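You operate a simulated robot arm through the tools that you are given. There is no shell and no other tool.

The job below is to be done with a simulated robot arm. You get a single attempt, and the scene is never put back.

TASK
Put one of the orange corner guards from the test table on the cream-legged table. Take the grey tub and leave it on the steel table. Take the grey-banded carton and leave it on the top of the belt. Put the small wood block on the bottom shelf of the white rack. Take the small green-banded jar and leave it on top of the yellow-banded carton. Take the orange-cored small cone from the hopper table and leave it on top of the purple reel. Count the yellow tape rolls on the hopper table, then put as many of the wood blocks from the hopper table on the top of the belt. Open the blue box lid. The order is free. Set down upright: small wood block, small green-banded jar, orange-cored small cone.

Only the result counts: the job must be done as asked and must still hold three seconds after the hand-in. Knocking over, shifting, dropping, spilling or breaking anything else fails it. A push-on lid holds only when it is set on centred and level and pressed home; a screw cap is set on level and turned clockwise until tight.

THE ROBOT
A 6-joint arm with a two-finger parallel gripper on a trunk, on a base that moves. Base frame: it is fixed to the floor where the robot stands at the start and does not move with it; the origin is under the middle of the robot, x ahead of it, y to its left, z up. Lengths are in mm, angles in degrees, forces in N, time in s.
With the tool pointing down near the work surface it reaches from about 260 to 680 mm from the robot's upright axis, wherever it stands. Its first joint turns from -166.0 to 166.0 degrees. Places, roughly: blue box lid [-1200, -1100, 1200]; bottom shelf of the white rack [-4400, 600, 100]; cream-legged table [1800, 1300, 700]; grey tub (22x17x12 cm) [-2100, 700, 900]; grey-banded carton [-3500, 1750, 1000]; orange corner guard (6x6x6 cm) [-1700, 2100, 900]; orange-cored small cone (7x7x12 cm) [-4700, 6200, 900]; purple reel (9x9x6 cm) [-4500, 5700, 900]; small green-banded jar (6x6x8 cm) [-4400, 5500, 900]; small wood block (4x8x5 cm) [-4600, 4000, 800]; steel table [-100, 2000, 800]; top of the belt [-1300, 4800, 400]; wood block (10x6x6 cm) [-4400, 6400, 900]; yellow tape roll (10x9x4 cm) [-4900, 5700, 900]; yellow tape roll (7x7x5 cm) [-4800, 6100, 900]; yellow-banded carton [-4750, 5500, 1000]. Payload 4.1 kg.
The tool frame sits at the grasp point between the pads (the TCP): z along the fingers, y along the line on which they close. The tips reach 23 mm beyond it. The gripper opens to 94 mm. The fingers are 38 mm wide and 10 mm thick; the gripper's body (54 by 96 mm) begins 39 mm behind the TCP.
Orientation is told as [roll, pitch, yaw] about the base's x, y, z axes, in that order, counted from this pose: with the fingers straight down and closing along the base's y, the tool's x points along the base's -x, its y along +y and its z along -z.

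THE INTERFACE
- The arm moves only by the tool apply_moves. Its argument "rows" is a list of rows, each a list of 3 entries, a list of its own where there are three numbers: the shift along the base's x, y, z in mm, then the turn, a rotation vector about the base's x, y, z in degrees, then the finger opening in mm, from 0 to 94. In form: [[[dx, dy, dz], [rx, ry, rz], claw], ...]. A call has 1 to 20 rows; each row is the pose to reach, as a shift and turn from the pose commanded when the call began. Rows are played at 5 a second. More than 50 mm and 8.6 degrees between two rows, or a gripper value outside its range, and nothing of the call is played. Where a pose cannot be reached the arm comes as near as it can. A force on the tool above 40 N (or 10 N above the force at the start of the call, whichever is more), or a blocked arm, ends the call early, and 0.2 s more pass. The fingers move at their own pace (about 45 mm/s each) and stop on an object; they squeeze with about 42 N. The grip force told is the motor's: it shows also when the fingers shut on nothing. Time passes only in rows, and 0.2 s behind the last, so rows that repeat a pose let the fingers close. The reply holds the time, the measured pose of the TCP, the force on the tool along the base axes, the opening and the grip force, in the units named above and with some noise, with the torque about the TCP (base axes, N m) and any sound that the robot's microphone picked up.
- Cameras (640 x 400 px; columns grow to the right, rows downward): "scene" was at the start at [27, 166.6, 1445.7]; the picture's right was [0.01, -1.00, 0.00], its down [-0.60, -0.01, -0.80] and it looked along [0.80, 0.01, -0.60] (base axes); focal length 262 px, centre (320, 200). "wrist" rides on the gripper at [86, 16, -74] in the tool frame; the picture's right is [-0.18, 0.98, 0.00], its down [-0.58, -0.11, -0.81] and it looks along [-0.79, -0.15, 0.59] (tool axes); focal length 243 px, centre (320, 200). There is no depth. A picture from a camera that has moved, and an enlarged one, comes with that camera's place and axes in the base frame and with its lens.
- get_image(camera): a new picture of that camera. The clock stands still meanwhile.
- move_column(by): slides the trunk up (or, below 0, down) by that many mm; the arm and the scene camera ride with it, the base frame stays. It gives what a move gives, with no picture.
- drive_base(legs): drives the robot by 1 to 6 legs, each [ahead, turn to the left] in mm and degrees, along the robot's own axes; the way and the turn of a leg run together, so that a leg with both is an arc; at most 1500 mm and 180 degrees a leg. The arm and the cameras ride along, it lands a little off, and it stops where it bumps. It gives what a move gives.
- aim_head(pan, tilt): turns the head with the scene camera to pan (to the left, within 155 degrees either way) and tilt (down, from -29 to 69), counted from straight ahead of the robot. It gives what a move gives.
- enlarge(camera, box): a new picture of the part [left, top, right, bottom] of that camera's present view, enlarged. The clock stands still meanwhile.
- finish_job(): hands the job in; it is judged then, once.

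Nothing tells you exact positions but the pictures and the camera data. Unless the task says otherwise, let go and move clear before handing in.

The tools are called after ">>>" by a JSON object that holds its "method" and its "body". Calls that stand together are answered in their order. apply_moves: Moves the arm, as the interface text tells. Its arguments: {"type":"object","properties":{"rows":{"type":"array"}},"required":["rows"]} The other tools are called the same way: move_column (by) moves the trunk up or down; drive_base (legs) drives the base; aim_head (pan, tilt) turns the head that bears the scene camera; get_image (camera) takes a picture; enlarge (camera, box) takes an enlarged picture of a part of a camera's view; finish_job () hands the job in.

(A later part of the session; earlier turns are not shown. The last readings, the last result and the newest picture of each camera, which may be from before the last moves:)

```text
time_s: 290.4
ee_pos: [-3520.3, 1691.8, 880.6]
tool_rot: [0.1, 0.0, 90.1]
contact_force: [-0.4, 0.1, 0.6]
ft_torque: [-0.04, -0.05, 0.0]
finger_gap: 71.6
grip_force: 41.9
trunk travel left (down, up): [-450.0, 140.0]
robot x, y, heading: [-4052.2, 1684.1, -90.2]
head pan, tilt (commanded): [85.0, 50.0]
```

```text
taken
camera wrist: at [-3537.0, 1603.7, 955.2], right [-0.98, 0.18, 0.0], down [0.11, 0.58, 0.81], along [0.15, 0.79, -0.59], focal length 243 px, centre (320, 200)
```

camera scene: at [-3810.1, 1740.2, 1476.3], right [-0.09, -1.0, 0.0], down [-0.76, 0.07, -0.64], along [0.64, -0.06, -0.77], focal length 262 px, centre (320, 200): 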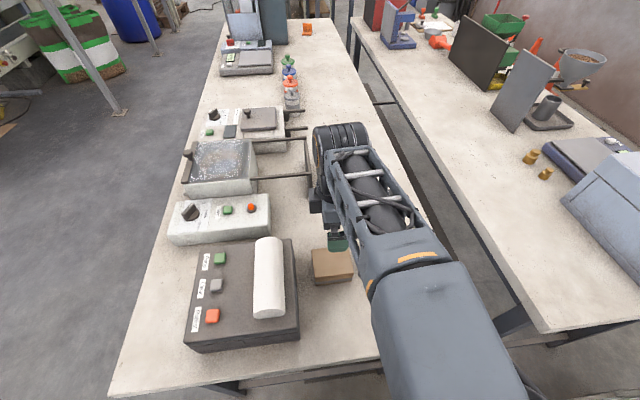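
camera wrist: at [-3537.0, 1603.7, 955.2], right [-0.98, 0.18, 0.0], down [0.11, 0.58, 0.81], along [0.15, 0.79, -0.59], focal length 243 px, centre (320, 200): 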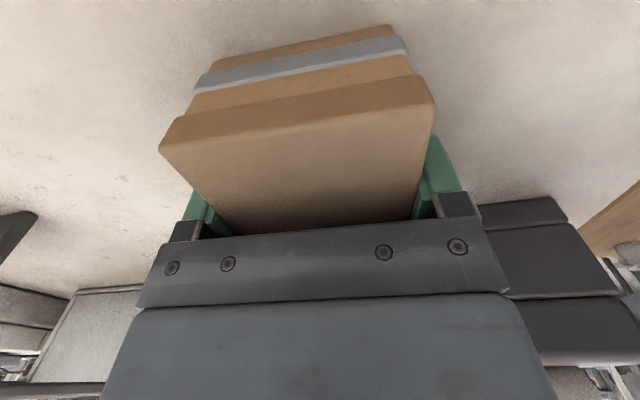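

Gripped at 71.6 mm. I'll lift and retract toward the robot.

>>> {"method": "apply_moves", "body": {"rows": [[[0, 0, 10], [0, 0, 0], 50], [[0, 0, 40], [0, 0, 0], 50], [[0, 0, 80], [0, 0, 0], 50], [[0, 0, 125], [0, 0, 0], 50], [[0, 0, 170], [0, 0, 0], 50], [[-20, 0, 210], [0, 0, 0], 50], [[-60, 0, 240], [0, 0, 0], 50], [[-105, 0, 255], [0, 0, 0], 50], [[-150, 0, 265], [0, 0, 0], 50], [[-190, 0, 270], [0, 0, 0], 50]]}}

>>> {"method": "get_image", "body": {"camera": "wrist"}}

>>> {"method": "get_image", "body": {"camera": "scene"}}

```text
time_s: 292.6
ee_pos: [-3712.0, 1690.6, 1153.1]
tool_rot: [0.1, -0.1, 90.0]
contact_force: [-0.1, -0.2, -3.5]
ft_torque: [-0.02, 0.0, 0.05]
finger_gap: 71.6
grip_force: 42.2
trunk travel left (down, up): [-450.0, 140.0]
robot x, y, heading: [-4054.7, 1687.0, -90.1]
head pan, tilt (commanded): [85.0, 50.0]
```

```text
taken
camera wrist: at [-3728.5, 1603.0, 1226.7], right [-0.98, 0.18, 0.0], down [0.11, 0.58, 0.81], along [0.15, 0.79, -0.59], focal length 243 px, centre (320, 200)
```

wrist: 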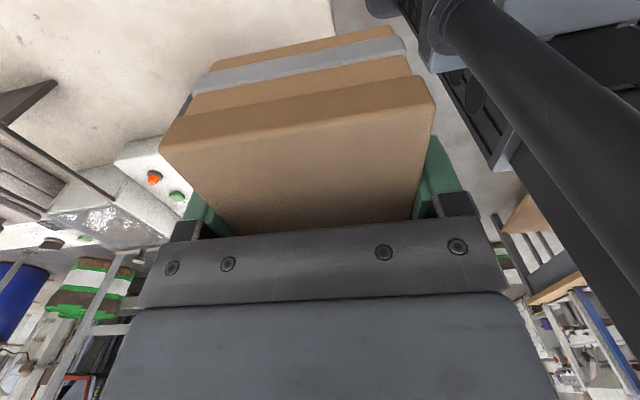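

```text
taken
camera scene: at [-3811.0, 1740.1, 1476.4], right [-0.09, -1.0, 0.0], down [-0.76, 0.07, -0.64], along [0.64, -0.06, -0.77], focal length 262 px, centre (320, 200)
```

scene: 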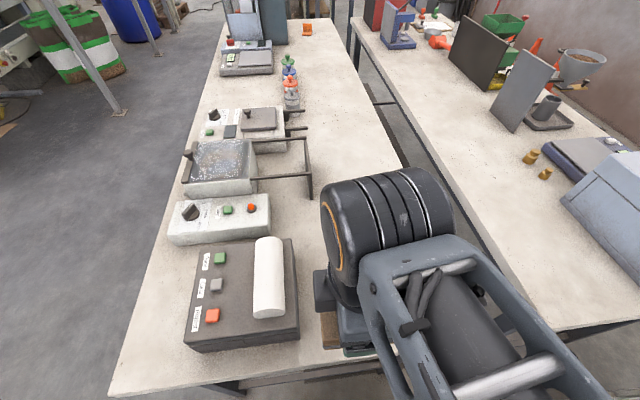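

The carton is safely up (0.35 kg). I'll swing the arm to the robot's front and then back out north, heading for the belt.

>>> {"method": "apply_moves", "body": {"rows": [[[-2.5, -45, 0], [0, 0, -7.5], 50], [[-10.9, -89.2, 0], [0, 0, -15], 50], [[-25, -132, 0], [0, 0, -22.5], 50], [[-44.6, -172.5, 0], [0, 0, -30], 50], [[-69.4, -210.1, 0], [0, 0, -37.5], 50], [[-98.9, -244.2, 0], [0, 0, -45], 50], [[-132.6, -274, 0], [0, 0, -52.5], 50], [[-170, -299.2, 0], [0, 0, -60], 50], [[-210.3, -319.2, 0], [0, 0, -67.5], 50], [[-252.9, -333.8, 0], [0, 0, -75], 50], [[-297.1, -342.6, 0], [0, 0, -82.5], 50], [[-342, -345.6, 0], [0, 0, -90], 50]]}}

>>> {"method": "drive_base", "body": {"legs": [[-950, 0], [0, 90], [1500, 0], [0, 90], [900, 0]]}}

>>> {"method": "aim_head", "body": {"pan": 0, "tilt": 25}}

>>> {"method": "get_image", "body": {"camera": "scene"}}

```text
time_s: 295.2
ee_pos: [-4053.2, 1346.9, 1150.9]
tool_rot: [-0.1, 0.1, -0.1]
contact_force: [0.7, -0.2, -3.8]
ft_torque: [0.0, -0.01, 0.05]
finger_gap: 71.9
grip_force: 41.6
trunk travel left (down, up): [-450.0, 140.0]
robot x, y, heading: [-4049.4, 1689.2, -90.0]
head pan, tilt (commanded): [85.0, 50.0]
```

```text
time_s: 319.2
ee_pos: [-2633.6, 3919.8, 1150.0]
tool_rot: [0.0, -0.1, -176.7]
contact_force: [0.2, 0.1, -3.5]
ft_torque: [-0.01, 0.0, 0.01]
finger_gap: 71.9
grip_force: 41.7
trunk travel left (down, up): [-450.0, 140.0]
robot x, y, heading: [-2613.9, 3577.1, 93.2]
head pan, tilt (commanded): [85.0, 50.0]
```

```text
time_s: 320.8
ee_pos: [-2633.0, 3918.9, 1150.9]
tool_rot: [0.1, 0.0, -176.7]
contact_force: [1.1, 0.2, -3.5]
ft_torque: [-0.02, 0.01, 0.02]
finger_gap: 71.8
grip_force: 42.1
trunk travel left (down, up): [-450.0, 140.0]
robot x, y, heading: [-2613.8, 3579.2, 93.1]
head pan, tilt (commanded): [0.0, 25.0]
```

```text
taken
camera scene: at [-2781.0, 3600.1, 1513.8], right [1.0, 0.06, 0.0], down [0.02, -0.42, -0.91], along [-0.05, 0.9, -0.42], focal length 262 px, centre (320, 200)
```

scene: 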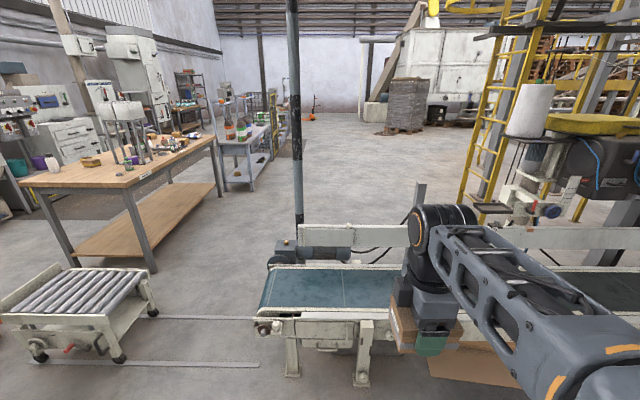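

I'm south of the belt; its teal surface spans about y 4530–4900 here, with a leg foot near (-2598, 4503). I'll straighten, move closer (leaving room), and lower the trunk.

>>> {"method": "drive_base", "body": {"legs": [[0, -3.1], [580, 0]]}}

>>> {"method": "move_column", "body": {"by": -300}}

>>> {"method": "aim_head", "body": {"pan": -15, "tilt": 45}}

>>> {"method": "get_image", "body": {"camera": "scene"}}

>>> {"method": "get_image", "body": {"camera": "wrist"}}

```text
time_s: 324.5
ee_pos: [-2616.2, 4497.9, 1150.4]
tool_rot: [0.1, 0.0, -179.9]
contact_force: [-0.2, -0.5, -4.0]
ft_torque: [-0.02, 0.02, 0.0]
finger_gap: 71.8
grip_force: 42.3
trunk travel left (down, up): [-450.0, 140.0]
robot x, y, heading: [-2612.6, 4155.5, 90.4]
head pan, tilt (commanded): [0.0, 25.0]
```

```text
time_s: 327.5
ee_pos: [-2615.5, 4496.9, 850.4]
tool_rot: [0.1, 0.0, -180.0]
contact_force: [0.4, 0.4, -3.7]
ft_torque: [0.04, 0.01, 0.01]
finger_gap: 71.7
grip_force: 42.2
trunk travel left (down, up): [-150.0, 440.0]
robot x, y, heading: [-2613.1, 4156.7, 90.1]
head pan, tilt (commanded): [0.0, 25.0]
```

```text
time_s: 328.3
ee_pos: [-2615.9, 4496.8, 850.0]
tool_rot: [0.1, 0.0, -179.9]
contact_force: [-0.7, 0.3, -3.6]
ft_torque: [0.0, 0.02, 0.02]
finger_gap: 72.0
grip_force: 42.3
trunk travel left (down, up): [-150.0, 440.0]
robot x, y, heading: [-2613.3, 4153.4, 90.1]
head pan, tilt (commanded): [-15.0, 45.0]
```

```text
taken
camera scene: at [-2759.8, 4173.7, 1183.3], right [0.97, -0.26, 0.0], down [-0.18, -0.68, -0.71], along [0.18, 0.68, -0.71], focal length 262 px, centre (320, 200)
```

scene: 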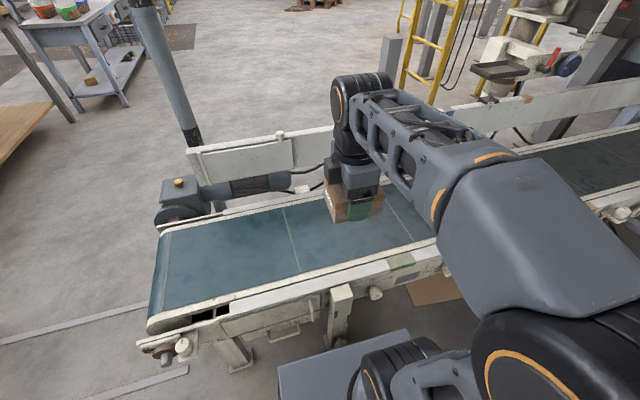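

```text
taken
camera wrist: at [-2530.1, 4480.2, 924.7], right [-0.18, -0.98, 0.0], down [-0.58, 0.11, 0.81], along [-0.79, 0.15, -0.59], focal length 243 px, centre (320, 200)
```

wrist: 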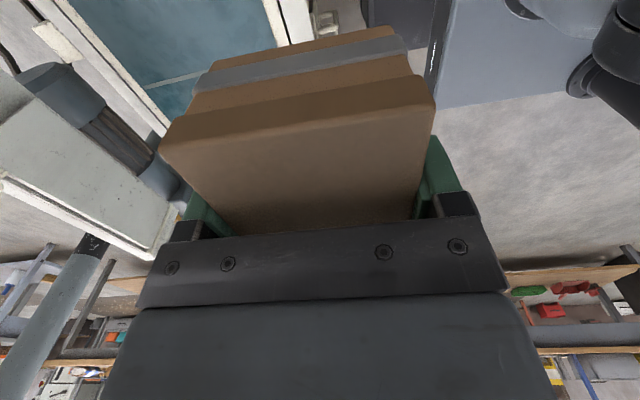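

The belt surface below is empty (y ≈ 4600–4920). I'll lower the trunk further, extend over the belt's middle and go down.

>>> {"method": "move_column", "body": {"by": -130}}

>>> {"method": "apply_moves", "body": {"rows": [[[0, 45, 0], [0, 0, 0], 50], [[0, 90, 0], [0, 0, 0], 50], [[0, 135, -10], [0, 0, 0], 50], [[0, 180, -25], [0, 0, 0], 50], [[0, 225, -45], [0, 0, 0], 50], [[0, 228, -90], [0, 0, 0], 50], [[0, 228, -135], [0, 0, 0], 50], [[0, 228, -180], [0, 0, 0], 50], [[0, 228, -215], [0, 0, 0], 50]]}}

>>> {"method": "get_image", "body": {"camera": "scene"}}

>>> {"method": "get_image", "body": {"camera": "wrist"}}

```text
time_s: 329.9
ee_pos: [-2616.4, 4497.4, 719.8]
tool_rot: [-0.1, 0.0, -180.0]
contact_force: [0.2, 0.7, -3.4]
ft_torque: [0.0, 0.02, 0.0]
finger_gap: 71.7
grip_force: 42.4
trunk travel left (down, up): [-20.0, 570.0]
robot x, y, heading: [-2613.4, 4151.6, 90.3]
head pan, tilt (commanded): [-15.0, 45.0]
```

```text
time_s: 331.9
ee_pos: [-2614.7, 4725.8, 503.9]
tool_rot: [0.1, 0.0, -179.8]
contact_force: [0.2, 0.7, -3.7]
ft_torque: [-0.01, 0.04, -0.01]
finger_gap: 71.8
grip_force: 42.0
trunk travel left (down, up): [-20.0, 570.0]
robot x, y, heading: [-2614.2, 4153.3, 90.1]
head pan, tilt (commanded): [-15.0, 45.0]
```

```text
taken
camera scene: at [-2759.7, 4173.6, 1053.3], right [0.97, -0.26, 0.0], down [-0.18, -0.68, -0.71], along [0.18, 0.68, -0.71], focal length 262 px, centre (320, 200)
```

scene: 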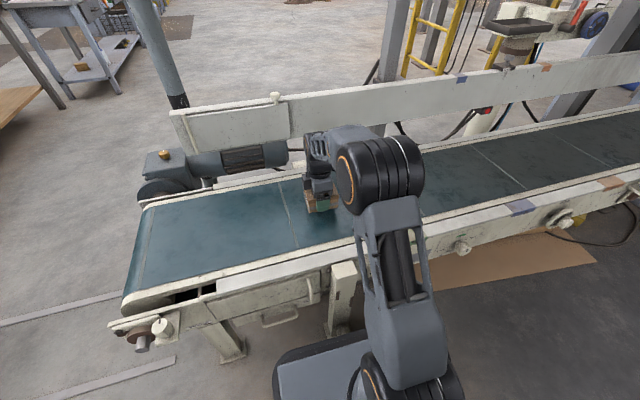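

```text
taken
camera wrist: at [-2529.2, 4709.0, 578.8], right [-0.18, -0.98, 0.0], down [-0.58, 0.11, 0.81], along [-0.79, 0.15, -0.59], focal length 243 px, centre (320, 200)
```

wrist: 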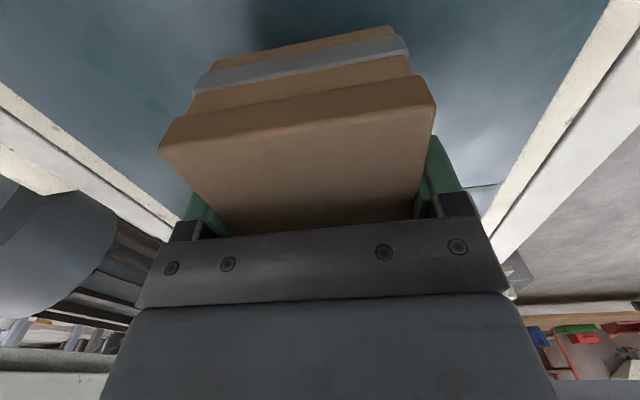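

Close to the belt. Lowering in small steps to contact.

>>> {"method": "apply_moves", "body": {"rows": [[[0, 0, -6], [0, 0, 0], 50], [[0, 0, -12], [0, 0, 0], 50], [[0, 0, -18], [0, 0, 0], 50]]}}

>>> {"method": "apply_moves", "body": {"rows": [[[0, 0, -5], [0, 0, 0], 50], [[0, 0, -10], [0, 0, 0], 50]]}}

```text
time_s: 332.7
ee_pos: [-2615.7, 4725.9, 486.5]
tool_rot: [0.0, 0.0, -179.8]
contact_force: [0.4, -0.7, -3.8]
ft_torque: [-0.01, 0.03, -0.01]
finger_gap: 71.7
grip_force: 42.5
trunk travel left (down, up): [-20.0, 570.0]
robot x, y, heading: [-2614.7, 4153.6, 90.0]
head pan, tilt (commanded): [-15.0, 45.0]
```

```text
time_s: 333.3
ee_pos: [-2616.1, 4726.2, 480.0]
tool_rot: [-0.1, 0.1, -179.9]
contact_force: [1.0, -5.7, 22.1]
ft_torque: [-1.1, -0.12, 0.05]
finger_gap: 71.6
grip_force: 42.1
trunk travel left (down, up): [-20.0, 570.0]
robot x, y, heading: [-2616.8, 4155.9, 90.0]
head pan, tilt (commanded): [-15.0, 45.0]
```

Contact. I'll ease off a little, open, and rise clear.

>>> {"method": "apply_moves", "body": {"rows": [[[0, 0, 2], [0, 0, 0], 72], [[0, 0, 2], [0, 0, 0], 80], [[0, 0, 2], [0, 0, 0], 94], [[0, 0, 2], [0, 0, 0], 94]]}}

>>> {"method": "apply_moves", "body": {"rows": [[[0, 0, 20], [0, 0, 0], 94], [[0, 0, 50], [0, 0, 0], 94], [[0, 0, 95], [0, 0, 0], 94], [[0, 0, 140], [0, 0, 0], 94], [[0, -20, 180], [0, 0, 0], 94], [[0, -60, 210], [0, 0, 0], 94], [[0, -100, 230], [0, 0, 0], 94], [[0, -145, 240], [0, 0, 0], 94], [[0, -190, 240], [0, 0, 0], 94], [[0, -225, 240], [0, 0, 0], 94]]}}

>>> {"method": "get_image", "body": {"camera": "scene"}}

```text
time_s: 334.3
ee_pos: [-2616.0, 4725.4, 479.9]
tool_rot: [0.0, 0.1, -179.9]
contact_force: [-0.3, -0.3, 1.2]
ft_torque: [0.01, 0.0, -0.01]
finger_gap: 94.1
grip_force: 0.0
trunk travel left (down, up): [-20.0, 570.0]
robot x, y, heading: [-2615.8, 4156.0, 90.1]
head pan, tilt (commanded): [-15.0, 45.0]
```

```text
time_s: 336.5
ee_pos: [-2616.2, 4500.1, 718.7]
tool_rot: [0.1, 0.0, -180.0]
contact_force: [0.2, 0.6, 0.0]
ft_torque: [-0.01, -0.04, 0.01]
finger_gap: 94.1
grip_force: 0.1
trunk travel left (down, up): [-20.0, 570.0]
robot x, y, heading: [-2610.2, 4155.7, 90.0]
head pan, tilt (commanded): [-15.0, 45.0]
```

```text
taken
camera scene: at [-2759.7, 4173.9, 1053.3], right [0.97, -0.26, 0.0], down [-0.18, -0.68, -0.71], along [0.18, 0.68, -0.71], focal length 262 px, centre (320, 200)
```

scene: 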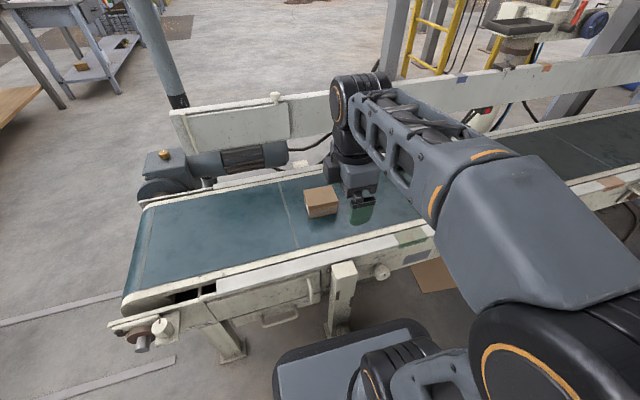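

The carton rests on the belt. Now I'll raise the trunk and look toward the benches to the northwest.

>>> {"method": "move_column", "body": {"by": 450}}

>>> {"method": "aim_head", "body": {"pan": 75, "tilt": 20}}

>>> {"method": "get_image", "body": {"camera": "scene"}}

>>> {"method": "aim_head", "body": {"pan": 35, "tilt": 20}}

>>> {"method": "get_image", "body": {"camera": "scene"}}

```text
refused: 450 is not a number from -400 to 400
```

```text
time_s: 338.1
ee_pos: [-2615.1, 4500.4, 719.1]
tool_rot: [-0.1, 0.0, -179.8]
contact_force: [0.1, -0.1, -0.4]
ft_torque: [0.01, 0.0, 0.02]
finger_gap: 93.9
grip_force: 0.1
trunk travel left (down, up): [-20.0, 570.0]
robot x, y, heading: [-2613.3, 4153.0, 90.2]
head pan, tilt (commanded): [75.0, 20.0]
```

```text
taken
camera scene: at [-2870.6, 4118.9, 1091.9], right [0.26, 0.97, 0.0], down [0.33, -0.09, -0.94], along [-0.91, 0.24, -0.34], focal length 262 px, centre (320, 200)
```

scene: 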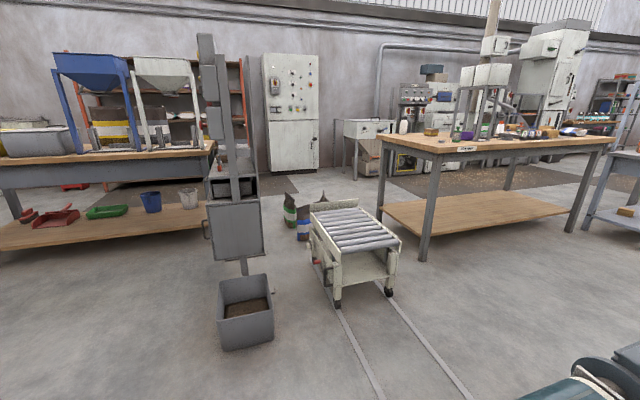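

```text
time_s: 339.2
ee_pos: [-2614.8, 4501.6, 720.0]
tool_rot: [0.0, -0.1, -179.9]
contact_force: [0.2, 0.3, 0.0]
ft_torque: [0.04, 0.0, -0.03]
finger_gap: 94.1
grip_force: 0.1
trunk travel left (down, up): [-20.0, 570.0]
robot x, y, heading: [-2615.2, 4157.8, 90.2]
head pan, tilt (commanded): [35.0, 20.0]
```

```text
taken
camera scene: at [-2834.3, 4171.1, 1091.9], right [0.82, 0.58, 0.0], down [0.2, -0.28, -0.94], along [-0.54, 0.77, -0.34], focal length 262 px, centre (320, 200)
```

scene: 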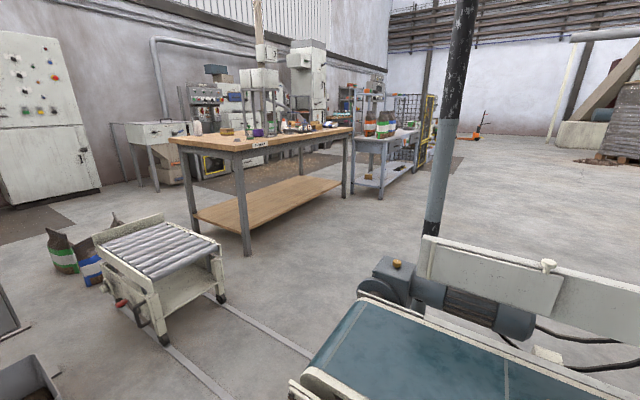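

I'll raise the trunk 400 and zoom at the labelled bench.

>>> {"method": "move_column", "body": {"by": 400}}

>>> {"method": "aim_head", "body": {"pan": 55, "tilt": 20}}

>>> {"method": "get_image", "body": {"camera": "scene"}}

>>> {"method": "enlarge", "body": {"camera": "scene", "box": [290, 100, 530, 250]}}

>>> {"method": "enlarge", "body": {"camera": "scene", "box": [0, 80, 200, 230]}}

```text
time_s: 343.1
ee_pos: [-2615.7, 4501.7, 1118.3]
tool_rot: [-0.1, -0.1, -179.9]
contact_force: [-0.5, 0.0, 0.4]
ft_torque: [0.02, -0.03, 0.04]
finger_gap: 94.1
grip_force: 0.0
trunk travel left (down, up): [-420.0, 170.0]
robot x, y, heading: [-2612.2, 4153.1, 90.3]
head pan, tilt (commanded): [35.0, 20.0]
```

```text
time_s: 343.9
ee_pos: [-2615.8, 4501.3, 1119.0]
tool_rot: [0.0, -0.1, -179.9]
contact_force: [0.0, -0.1, -0.1]
ft_torque: [0.05, 0.02, -0.05]
finger_gap: 94.0
grip_force: 0.0
trunk travel left (down, up): [-420.0, 170.0]
robot x, y, heading: [-2615.6, 4153.6, 90.2]
head pan, tilt (commanded): [55.0, 20.0]
```

```text
taken
camera scene: at [-2857.0, 4148.3, 1491.9], right [0.57, 0.82, 0.0], down [0.28, -0.2, -0.94], along [-0.77, 0.54, -0.34], focal length 262 px, centre (320, 200)
```

scene: 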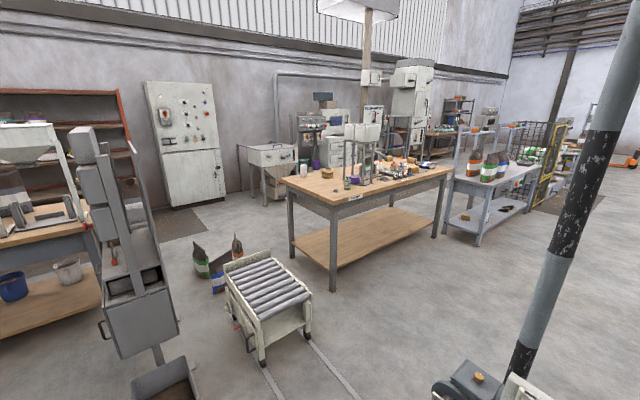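

```text
2.67 times, centred on (410, 175) of scene
camera zoom: at [-2857.0, 4148.3, 1491.9], right [0.57, 0.82, 0.0], down [0.28, -0.2, -0.94], along [-0.77, 0.54, -0.34], focal length 699 px, centre (80, 267)
```

zoom: 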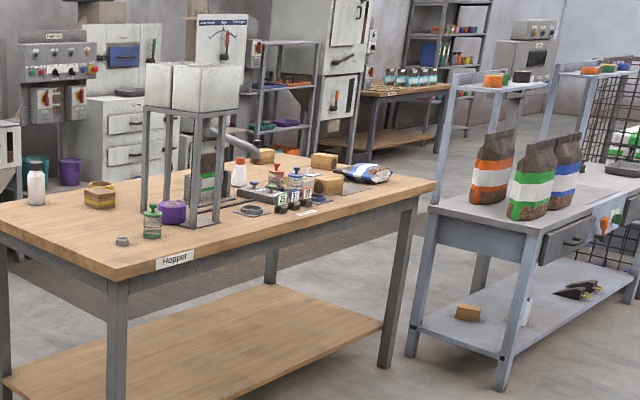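

```text
2.67 times, centred on (100, 155) of scene
camera zoom: at [-2857.0, 4148.3, 1491.9], right [0.57, 0.82, 0.0], down [0.28, -0.2, -0.94], along [-0.77, 0.54, -0.34], focal length 699 px, centre (907, 320)
```

zoom: 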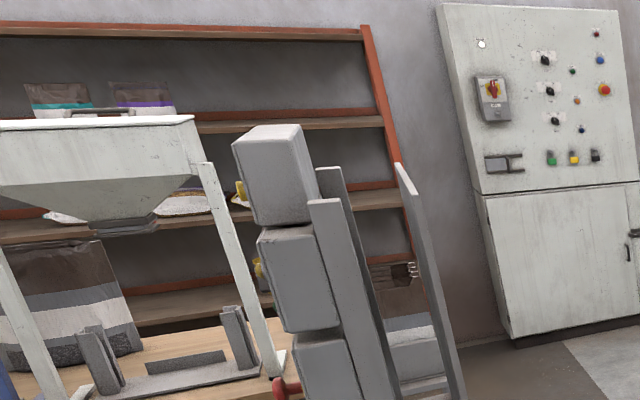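

The wooden bench is labelled "Hopper", with the jar, purple reel, carton and tape rolls on it. First I'll get the small wood block, said to be at (-4600, 4000), so I'll back off and drive west to view that bench.

>>> {"method": "drive_base", "body": {"legs": [[-800, 0], [0, 90], [1250, 0]]}}

>>> {"method": "aim_head", "body": {"pan": -25, "tilt": 30}}

>>> {"method": "get_image", "body": {"camera": "scene"}}

>>> {"method": "aim_head", "body": {"pan": -60, "tilt": 30}}

>>> {"method": "get_image", "body": {"camera": "scene"}}

```text
time_s: 357.9
ee_pos: [-4215.4, 3369.4, 1119.8]
tool_rot: [0.0, 0.0, -90.6]
contact_force: [-0.5, -0.7, -0.3]
ft_torque: [0.01, 0.0, 0.01]
finger_gap: 94.0
grip_force: 0.1
trunk travel left (down, up): [-420.0, 170.0]
robot x, y, heading: [-3871.5, 3367.1, 179.4]
head pan, tilt (commanded): [55.0, 20.0]
```

```text
time_s: 359.4
ee_pos: [-4214.3, 3368.4, 1119.1]
tool_rot: [0.0, -0.1, -90.6]
contact_force: [0.1, 0.9, -0.7]
ft_torque: [-0.03, -0.01, 0.02]
finger_gap: 93.8
grip_force: 0.0
trunk travel left (down, up): [-420.0, 170.0]
robot x, y, heading: [-3868.8, 3364.6, 179.3]
head pan, tilt (commanded): [-25.0, 30.0]
```

```text
taken
camera scene: at [-3893.1, 3237.5, 1475.9], right [0.43, 0.9, 0.0], down [0.45, -0.22, -0.87], along [-0.78, 0.37, -0.5], focal length 262 px, centre (320, 200)
```

scene: 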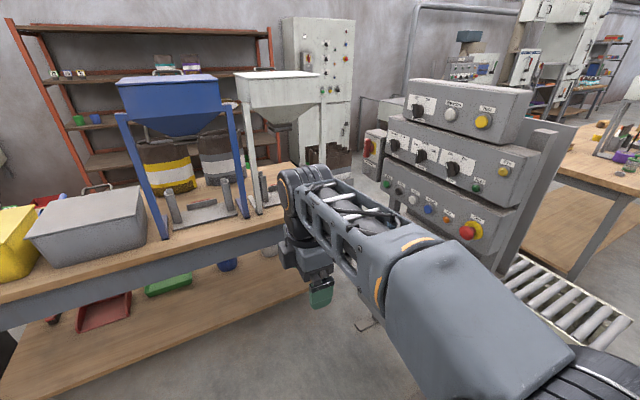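

```text
time_s: 360.5
ee_pos: [-4213.9, 3368.4, 1117.8]
tool_rot: [0.0, 0.0, -90.6]
contact_force: [0.3, 0.3, -0.2]
ft_torque: [0.0, -0.02, -0.02]
finger_gap: 94.0
grip_force: 0.1
trunk travel left (down, up): [-420.0, 170.0]
robot x, y, heading: [-3868.7, 3368.5, 179.3]
head pan, tilt (commanded): [-60.0, 30.0]
```

```text
taken
camera scene: at [-3856.1, 3277.3, 1475.9], right [0.87, 0.49, 0.0], down [0.25, -0.44, -0.87], along [-0.43, 0.75, -0.5], focal length 262 px, centre (320, 200)
```

scene: 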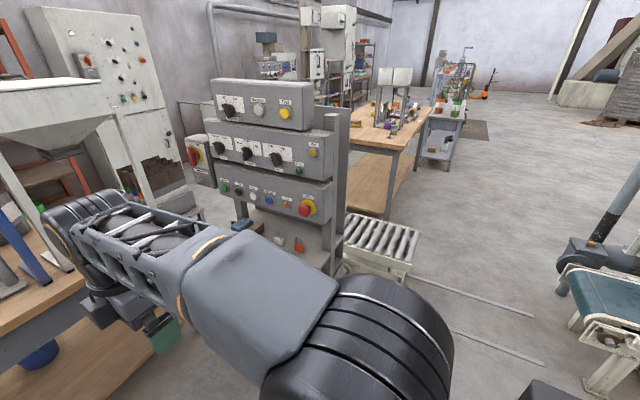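

The view shows the blue/white hoppers' bench and a control-panel stand. The arm hides part; I'll zoom in for the small wood block.

>>> {"method": "enlarge", "body": {"camera": "scene", "box": [160, 120, 360, 280]}}

>>> {"method": "aim_head", "body": {"pan": -40, "tilt": 20}}

>>> {"method": "enlarge", "body": {"camera": "scene", "box": [200, 60, 520, 300]}}

>>> {"method": "get_image", "body": {"camera": "wrist"}}

```text
2.50 times, centred on (260, 200) of scene
camera zoom: at [-3856.1, 3277.3, 1475.9], right [0.87, 0.49, 0.0], down [0.25, -0.44, -0.87], along [-0.43, 0.75, -0.5], focal length 655 px, centre (470, 200)
```

zoom: 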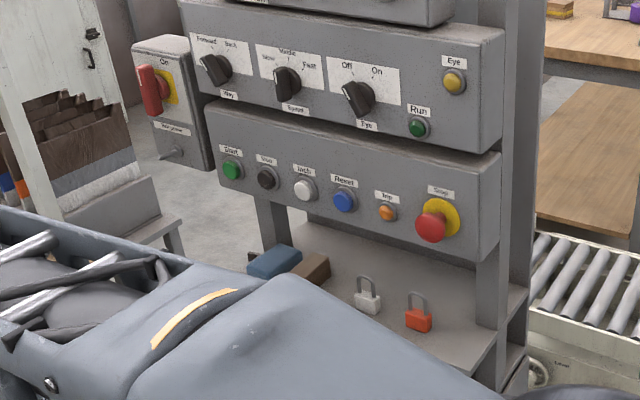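

```text
time_s: 361.3
ee_pos: [-4213.8, 3367.6, 1118.9]
tool_rot: [0.0, 0.0, -90.6]
contact_force: [-0.3, 0.3, 0.7]
ft_torque: [0.0, 0.03, 0.03]
finger_gap: 93.8
grip_force: 0.0
trunk travel left (down, up): [-420.0, 170.0]
robot x, y, heading: [-3868.6, 3367.8, 179.6]
head pan, tilt (commanded): [-40.0, 20.0]
```

```text
1.67 times, centred on (360, 180) of scene
camera zoom: at [-3882.2, 3259.2, 1491.9], right [0.65, 0.76, 0.0], down [0.26, -0.22, -0.94], along [-0.71, 0.61, -0.34], focal length 437 px, centre (253, 233)
```

zoom: 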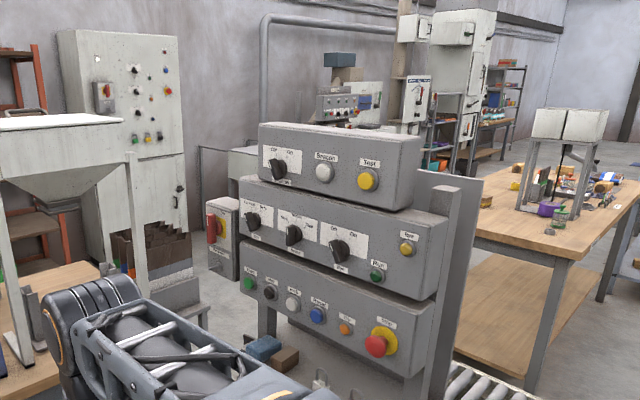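

```text
taken
camera wrist: at [-4197.9, 3453.5, 1193.5], right [0.98, -0.19, 0.0], down [-0.12, -0.58, 0.81], along [-0.16, -0.79, -0.59], focal length 243 px, centre (320, 200)
```

wrist: 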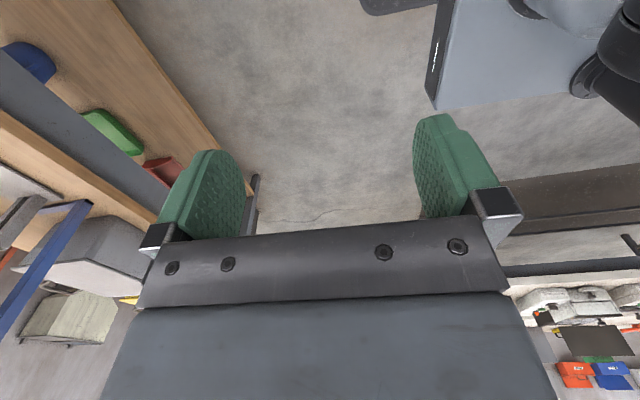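

The small wood block is on the ledge under the control panels, next to a blue block, at about (-4557, 3954). I'll swing the arm to the robot's right (north) and then drive west so I can reach it sideways.

>>> {"method": "apply_moves", "body": {"rows": [[[3, 45, 0], [0, 0, -7.5], 94], [[11.8, 89.3, 0], [0, 0, -15], 94], [[26.3, 132, 0], [0, 0, -22.5], 94], [[46.2, 172.5, 0], [0, 0, -30], 94], [[71.3, 210, 0], [0, 0, -37.5], 94], [[101, 244, 0], [0, 0, -45], 94], [[135, 273.7, 0], [0, 0, -52.5], 94], [[172.5, 298.8, 0], [0, 0, -60], 94], [[213, 318.7, 0], [0, 0, -67.5], 94], [[255.7, 333.2, 0], [0, 0, -75], 94], [[300, 342, 0], [0, 0, -82.5], 94], [[345, 345, 0], [0, 0, -90], 94]]}}

>>> {"method": "drive_base", "body": {"legs": [[520, 0]]}}

>>> {"method": "aim_head", "body": {"pan": -90, "tilt": 40}}

>>> {"method": "get_image", "body": {"camera": "scene"}}

>>> {"method": "get_image", "body": {"camera": "wrist"}}

```text
time_s: 363.9
ee_pos: [-3867.6, 3714.8, 1118.9]
tool_rot: [0.1, -0.1, 179.3]
contact_force: [-0.6, -0.3, 0.0]
ft_torque: [-0.02, 0.02, -0.01]
finger_gap: 94.0
grip_force: 0.1
trunk travel left (down, up): [-420.0, 170.0]
robot x, y, heading: [-3868.1, 3370.2, 179.6]
head pan, tilt (commanded): [-40.0, 20.0]
```

```text
time_s: 366.9
ee_pos: [-4388.5, 3718.7, 1118.7]
tool_rot: [0.0, -0.1, 179.5]
contact_force: [-1.3, 0.8, -0.8]
ft_torque: [-0.03, -0.01, -0.01]
finger_gap: 93.9
grip_force: 0.2
trunk travel left (down, up): [-420.0, 170.0]
robot x, y, heading: [-4386.3, 3371.8, 179.5]
head pan, tilt (commanded): [-40.0, 20.0]
```

```text
time_s: 368.1
ee_pos: [-4387.8, 3718.5, 1118.6]
tool_rot: [0.0, 0.1, 179.3]
contact_force: [0.2, -0.2, 0.6]
ft_torque: [-0.02, -0.03, 0.04]
finger_gap: 93.8
grip_force: 0.0
trunk travel left (down, up): [-420.0, 170.0]
robot x, y, heading: [-4386.0, 3373.8, 179.6]
head pan, tilt (commanded): [-90.0, 40.0]
```

```text
taken
camera scene: at [-4329.1, 3288.7, 1460.6], right [1.0, -0.01, 0.0], down [-0.01, -0.64, -0.77], along [0.01, 0.77, -0.64], focal length 262 px, centre (320, 200)
```

scene: 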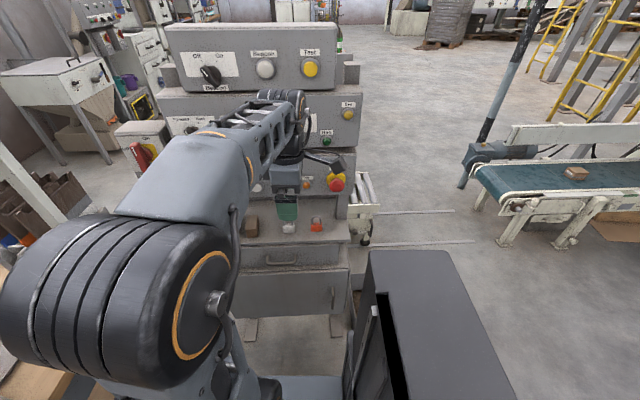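

```text
taken
camera wrist: at [-4301.9, 3700.6, 1192.9], right [-0.19, -0.98, 0.0], down [-0.58, 0.12, 0.81], along [-0.79, 0.16, -0.59], focal length 243 px, centre (320, 200)
```

wrist: 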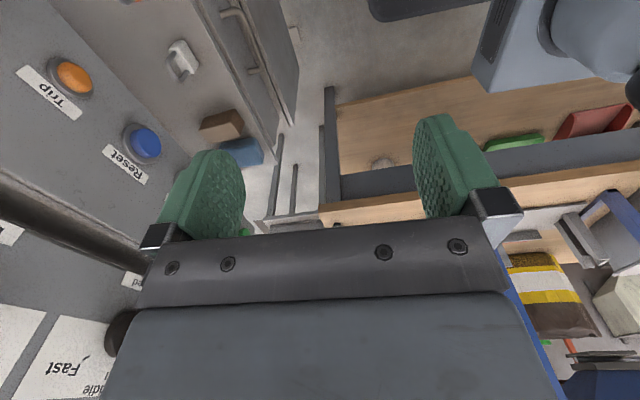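

I can see the wood block and blue block on the desk ledge, with panels set back behind. Let me enlarge for measurement.

>>> {"method": "enlarge", "body": {"camera": "wrist", "box": [140, 60, 320, 180]}}

>>> {"method": "enlarge", "body": {"camera": "scene", "box": [210, 150, 380, 320]}}

```text
3.33 times, centred on (230, 120) of wrist
camera zoom: at [-4301.9, 3700.6, 1192.9], right [-0.19, -0.98, 0.0], down [-0.58, 0.12, 0.81], along [-0.79, 0.16, -0.59], focal length 809 px, centre (620, 467)
```

zoom: 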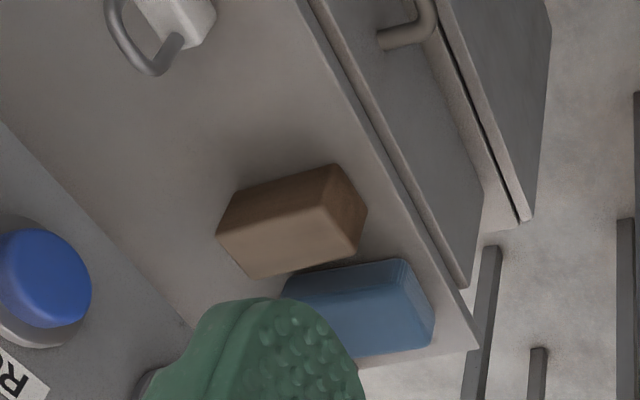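

```text
2.35 times, centred on (295, 235) of scene
camera zoom: at [-4329.1, 3288.7, 1460.6], right [1.0, -0.01, 0.0], down [-0.01, -0.64, -0.77], along [0.01, 0.77, -0.64], focal length 617 px, centre (379, 118)
```

zoom: 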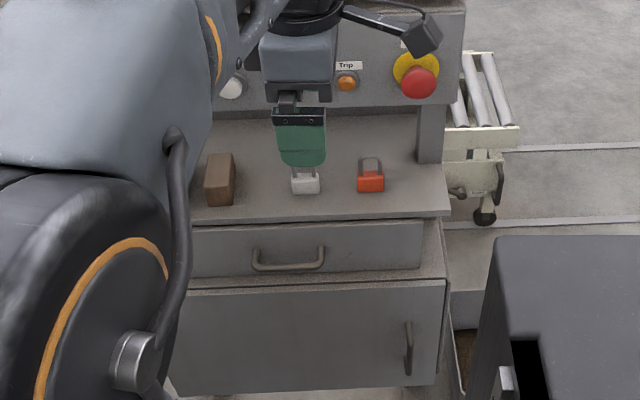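

The block (about 40 × 66 × 50) stands at x -4587…-4547, y 3921…3988 on a desk at z ≈ 757, half beneath an overhanging panel, with the blue block close on its west side. I'll move the arm aside to see that gap properly.

>>> {"method": "apply_moves", "body": {"rows": [[[40, -10, 0], [0, 0, 0], 94], [[80, -20, 0], [0, 0, 0], 94], [[120, -35, 0], [0, 0, 0], 94], [[160, -50, 0], [0, 0, 0], 94], [[200, -70, 0], [0, 0, 0], 94], [[240, -90, 0], [0, 0, 0], 94], [[270, -120, 0], [0, 0, 0], 94]]}}

>>> {"method": "aim_head", "body": {"pan": -70, "tilt": 40}}

>>> {"method": "get_image", "body": {"camera": "scene"}}

```text
time_s: 369.7
ee_pos: [-4117.2, 3599.4, 1119.1]
tool_rot: [0.1, 0.0, 179.4]
contact_force: [-1.0, 0.3, -0.2]
ft_torque: [0.0, 0.0, 0.0]
finger_gap: 94.2
grip_force: 0.1
trunk travel left (down, up): [-420.0, 170.0]
robot x, y, heading: [-4389.7, 3370.9, 179.4]
head pan, tilt (commanded): [-90.0, 40.0]
```

```text
time_s: 370.5
ee_pos: [-4118.1, 3599.1, 1118.8]
tool_rot: [0.0, 0.1, 179.4]
contact_force: [-0.7, 0.2, -0.2]
ft_torque: [0.0, 0.05, 0.0]
finger_gap: 94.3
grip_force: 0.0
trunk travel left (down, up): [-420.0, 170.0]
robot x, y, heading: [-4386.2, 3371.4, 179.5]
head pan, tilt (commanded): [-70.0, 40.0]
```

```text
taken
camera scene: at [-4358.0, 3283.8, 1460.5], right [0.94, 0.33, 0.0], down [0.21, -0.61, -0.77], along [-0.25, 0.72, -0.64], focal length 262 px, centre (320, 200)
```

scene: 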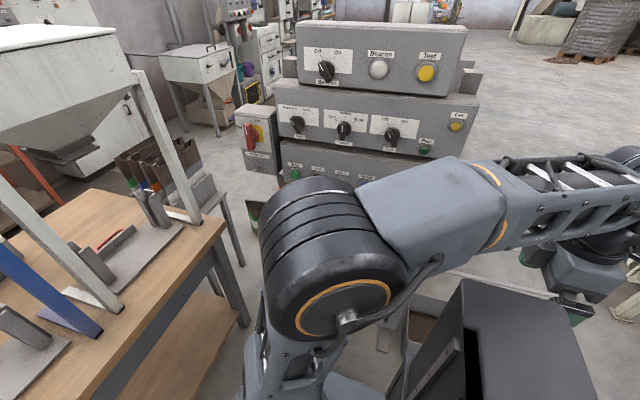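

The elbow blocks that view. I'll instead use the wrist camera: turn it to sit on the south side and look north at the blocks.

>>> {"method": "apply_moves", "body": {"rows": [[[-38, 13, -8], [0, 0, -7.45], 94], [[-76, 26, -16], [0, 0, -14.9], 94], [[-114, 39, -24], [0, 0, -22.4], 94], [[-152, 52, -32], [0, 0, -29.8], 94], [[-190, 65, -40], [0, 0, -37.3], 94], [[-228, 78, -48], [0, 0, -44.7], 94], [[-266, 91, -56], [0, 0, -52.2], 94], [[-304, 104, -64], [0, 0, -59.6], 94], [[-342, 117, -72], [0, 0, -67.1], 94], [[-380, 130, -90], [0, 0, -74.5], 94], [[-418, 142, -110], [0, 0, -82], 94], [[-452, 152, -130], [0, 0, -89.4], 94]]}}

>>> {"method": "get_image", "body": {"camera": "wrist"}}

>>> {"method": "get_image", "body": {"camera": "scene"}}

```text
time_s: 373.1
ee_pos: [-4569.7, 3751.9, 986.1]
tool_rot: [0.0, 0.0, 89.9]
contact_force: [-0.2, 0.1, 0.1]
ft_torque: [0.01, 0.0, -0.02]
finger_gap: 94.2
grip_force: 0.0
trunk travel left (down, up): [-420.0, 170.0]
robot x, y, heading: [-4385.9, 3370.0, 179.3]
head pan, tilt (commanded): [-70.0, 40.0]
```

```text
taken
camera wrist: at [-4586.9, 3663.7, 1061.1], right [-0.98, 0.19, 0.0], down [0.11, 0.58, 0.81], along [0.15, 0.79, -0.59], focal length 243 px, centre (320, 200)
```

wrist: 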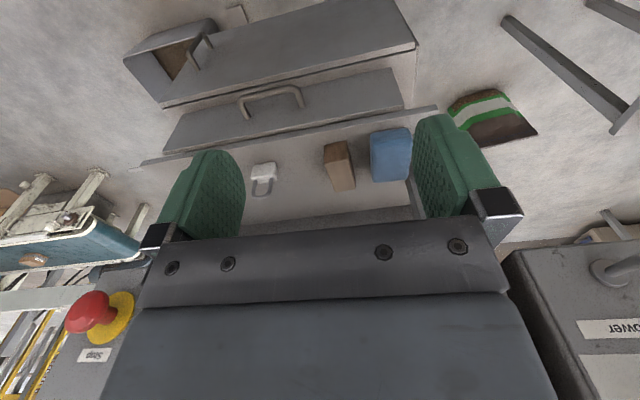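

```text
taken
camera scene: at [-4358.3, 3284.0, 1460.6], right [0.94, 0.33, 0.0], down [0.21, -0.61, -0.77], along [-0.25, 0.72, -0.64], focal length 262 px, centre (320, 200)
```

scene: 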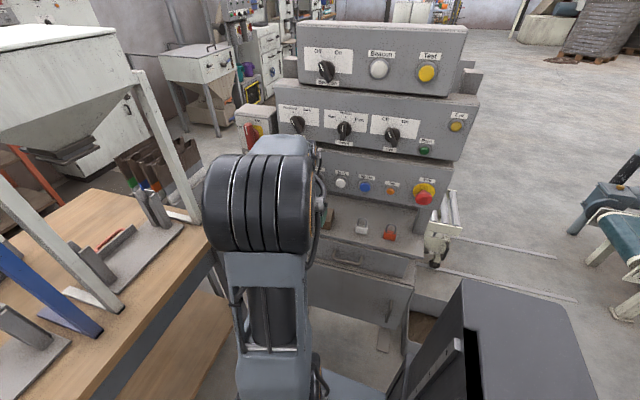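

>>> {"method": "enlarge", "body": {"camera": "wrist", "box": [240, 90, 440, 220]}}

```text
3.08 times, centred on (340, 155) of wrist
camera zoom: at [-4586.9, 3663.7, 1061.1], right [-0.98, 0.19, 0.0], down [0.11, 0.58, 0.81], along [0.15, 0.79, -0.59], focal length 746 px, centre (258, 338)
```

zoom: 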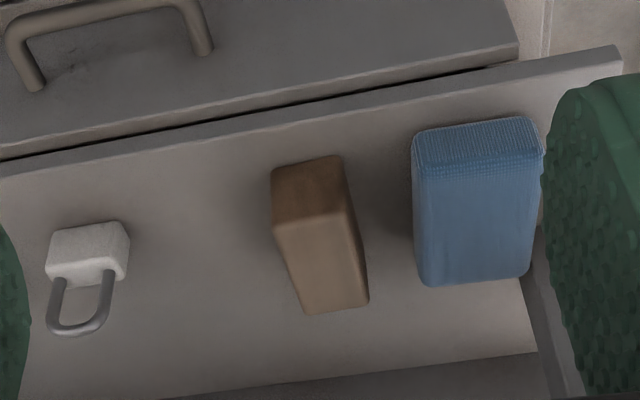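

The gap between brown and blue is about 28 mm—enough for a finger. I'll tilt the tool 45° to come in from the south under the panel edge, with the fingers opened to 60 mm.

>>> {"method": "apply_moves", "body": {"rows": [[[1, 10, -20], [7.5, 0, 0], 80], [[2, 25, -40], [15, 0, 0], 70], [[3, 45, -60], [22.5, 0, 0], 60], [[4, 70, -80], [30, 0, 0], 60], [[4, 92, -98], [37.5, 0, 0], 60], [[4, 113, -116], [45, 0, 0], 60]]}}

>>> {"method": "get_image", "body": {"camera": "wrist"}}

>>> {"method": "aim_head", "body": {"pan": -85, "tilt": 40}}

>>> {"method": "get_image", "body": {"camera": "scene"}}

```text
time_s: 374.5
ee_pos: [-4563.3, 3862.7, 870.1]
tool_rot: [2.2, -44.2, 85.7]
contact_force: [-1.5, 1.8, 1.3]
ft_torque: [-0.1, -0.11, 0.02]
finger_gap: 60.1
grip_force: 0.1
trunk travel left (down, up): [-420.0, 170.0]
robot x, y, heading: [-4387.9, 3376.5, 179.5]
head pan, tilt (commanded): [-70.0, 40.0]
```

```text
taken
camera wrist: at [-4585.3, 3748.3, 863.3], right [-0.97, 0.18, 0.15], down [0.13, -0.15, 0.98], along [0.2, 0.97, 0.12], focal length 243 px, centre (320, 200)
```

wrist: 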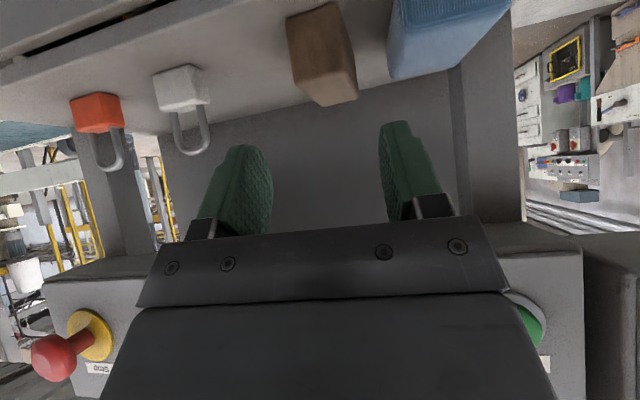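

```text
time_s: 375.3
ee_pos: [-4561.8, 3862.3, 869.8]
tool_rot: [2.2, -44.0, 85.3]
contact_force: [-0.3, -1.0, -0.4]
ft_torque: [-0.01, 0.0, -0.01]
finger_gap: 59.9
grip_force: 0.1
trunk travel left (down, up): [-420.0, 170.0]
robot x, y, heading: [-4386.7, 3367.8, 179.5]
head pan, tilt (commanded): [-85.0, 40.0]
```

```text
taken
camera scene: at [-4336.5, 3288.5, 1460.5], right [1.0, 0.08, 0.0], down [0.05, -0.64, -0.77], along [-0.06, 0.76, -0.64], focal length 262 px, centre (320, 200)
```

scene: 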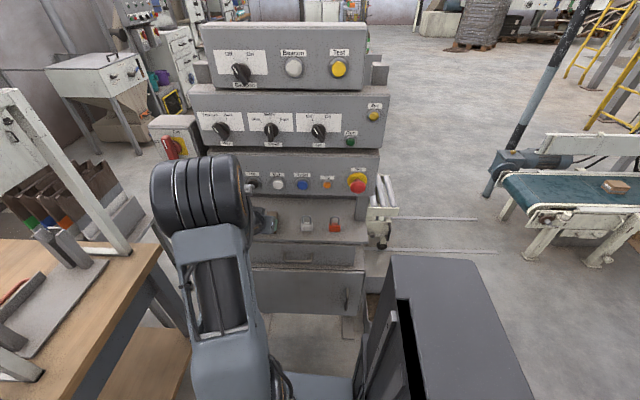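

The tool orientation ended about 4–5° off what I commanded. I'll hold the pose briefly and check whether it settles.

>>> {"method": "apply_moves", "body": {"rows": [[[0, 0, 0], [0, 0, 0], 60], [[0, 0, 0], [0, 0, 0], 60], [[0, 0, 0], [0, 0, 0], 60]]}}

>>> {"method": "aim_head", "body": {"pan": -85, "tilt": 60}}

>>> {"method": "get_image", "body": {"camera": "scene"}}

```text
time_s: 376.1
ee_pos: [-4566.8, 3864.7, 872.1]
tool_rot: [0.0, -44.9, 89.9]
contact_force: [-1.1, 0.2, -0.1]
ft_torque: [-0.02, 0.01, 0.0]
finger_gap: 60.0
grip_force: 0.1
trunk travel left (down, up): [-420.0, 170.0]
robot x, y, heading: [-4392.0, 3374.1, 179.5]
head pan, tilt (commanded): [-85.0, 40.0]
```

```text
time_s: 376.9
ee_pos: [-4564.7, 3864.6, 872.5]
tool_rot: [0.1, -45.0, 90.0]
contact_force: [-0.8, 0.1, -0.2]
ft_torque: [-0.02, 0.03, -0.01]
finger_gap: 60.1
grip_force: 0.1
trunk travel left (down, up): [-420.0, 170.0]
robot x, y, heading: [-4390.7, 3372.8, 179.6]
head pan, tilt (commanded): [-85.0, 60.0]
```

```text
taken
camera scene: at [-4335.0, 3270.2, 1433.9], right [1.0, 0.08, 0.0], down [0.07, -0.86, -0.5], along [-0.04, 0.5, -0.87], focal length 262 px, centre (320, 200)
```

scene: 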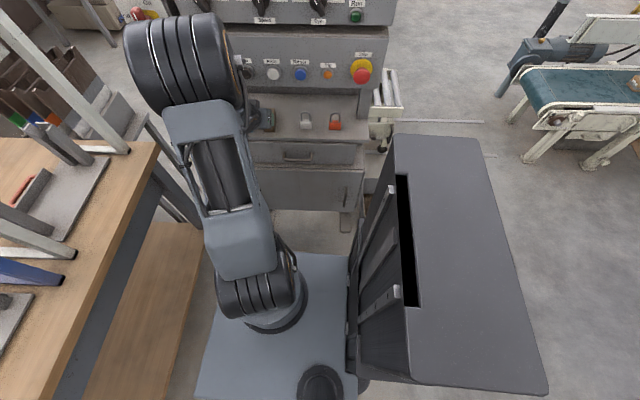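

Settled exactly. Now another look through the wrist camera.

>>> {"method": "get_image", "body": {"camera": "wrist"}}

>>> {"method": "enlarge", "body": {"camera": "wrist", "box": [180, 0, 440, 240]}}

```text
taken
camera wrist: at [-4582.2, 3749.3, 863.3], right [-0.98, 0.13, 0.13], down [0.11, -0.16, 0.98], along [0.15, 0.98, 0.14], focal length 243 px, centre (320, 200)
```

wrist: 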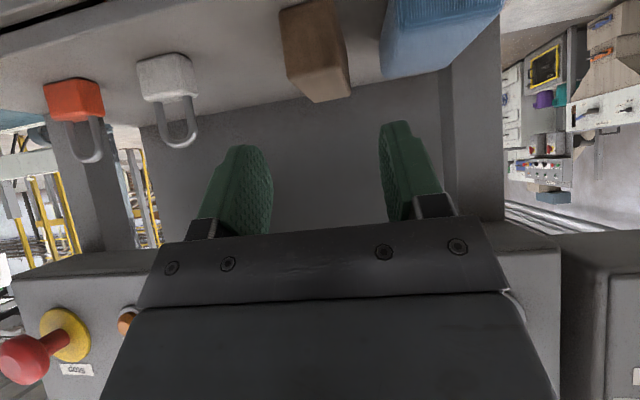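

```text
1.67 times, centred on (310, 120) of wrist
camera zoom: at [-4582.2, 3749.3, 863.3], right [-0.98, 0.13, 0.13], down [0.11, -0.16, 0.98], along [0.15, 0.98, 0.14], focal length 404 px, centre (337, 333)
```

zoom: 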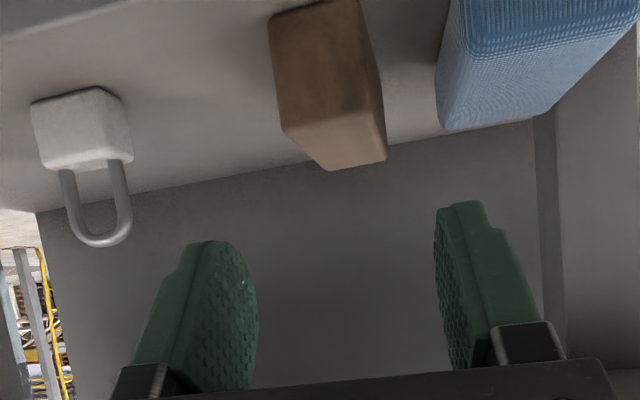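

The block's front face is near y 3923, top near z 803. I'll advance along the tool axis in two stages, checking in between.

>>> {"method": "apply_moves", "body": {"rows": [[[0, 20, -20], [0, 0, 0], 60], [[0, 40, -40], [0, 0, 0], 60], [[0, 55, -53], [0, 0, 0], 60], [[0, 55, -53], [0, 0, 0], 60]]}}

>>> {"method": "get_image", "body": {"camera": "wrist"}}

```text
time_s: 377.9
ee_pos: [-4564.6, 3918.2, 818.5]
tool_rot: [0.1, -45.0, 90.0]
contact_force: [0.4, 0.5, -0.3]
ft_torque: [0.0, 0.02, 0.04]
finger_gap: 60.0
grip_force: 0.1
trunk travel left (down, up): [-420.0, 170.0]
robot x, y, heading: [-4389.2, 3376.1, 179.4]
head pan, tilt (commanded): [-85.0, 60.0]
```

```text
taken
camera wrist: at [-4581.6, 3804.2, 810.1], right [-0.98, 0.13, 0.13], down [0.11, -0.16, 0.98], along [0.15, 0.98, 0.14], focal length 243 px, centre (320, 200)
```

wrist: 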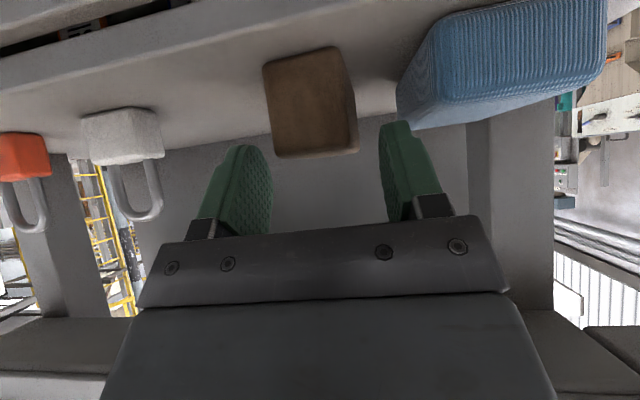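

Now the block fills the gap between the fingers nicely: x -4584…-4543, desk ≈ 757, top ≈ 801. I'll advance the remaining 40 mm and grip.

>>> {"method": "apply_moves", "body": {"rows": [[[1, 12, -11], [0, 0, 0], 60], [[1, 24, -21], [0, 0, 0], 60], [[1, 31, -27], [0, 0, 0], 60], [[1, 31, -27], [0, 0, 0], 60]]}}

>>> {"method": "apply_moves", "body": {"rows": [[[0, 0, 0], [0, 0, 0], 45], [[0, 0, 0], [0, 0, 0], 30], [[0, 0, 0], [0, 0, 0], 20], [[0, 0, 0], [0, 0, 0], 20]]}}

>>> {"method": "get_image", "body": {"camera": "wrist"}}

```text
time_s: 378.9
ee_pos: [-4564.2, 3949.8, 792.6]
tool_rot: [0.1, -45.0, 90.1]
contact_force: [1.0, 0.1, 0.0]
ft_torque: [0.0, 0.03, -0.03]
finger_gap: 60.1
grip_force: 0.1
trunk travel left (down, up): [-420.0, 170.0]
robot x, y, heading: [-4387.0, 3368.3, 179.3]
head pan, tilt (commanded): [-85.0, 60.0]
```

```text
time_s: 379.9
ee_pos: [-4563.2, 3950.0, 792.2]
tool_rot: [0.0, -45.0, 90.0]
contact_force: [-0.1, 0.7, 0.4]
ft_torque: [0.04, 0.0, 0.0]
finger_gap: 37.4
grip_force: 41.5
trunk travel left (down, up): [-420.0, 170.0]
robot x, y, heading: [-4389.3, 3372.0, 179.3]
head pan, tilt (commanded): [-85.0, 60.0]
```

```text
taken
camera wrist: at [-4581.1, 3834.6, 783.8], right [-0.98, 0.13, 0.13], down [0.11, -0.16, 0.98], along [0.15, 0.98, 0.14], focal length 243 px, centre (320, 200)
```

wrist: 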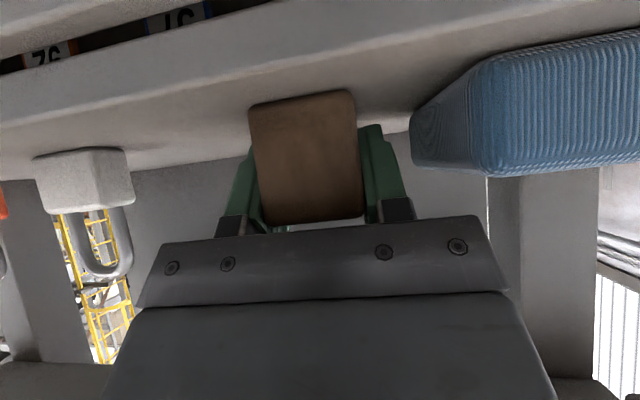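

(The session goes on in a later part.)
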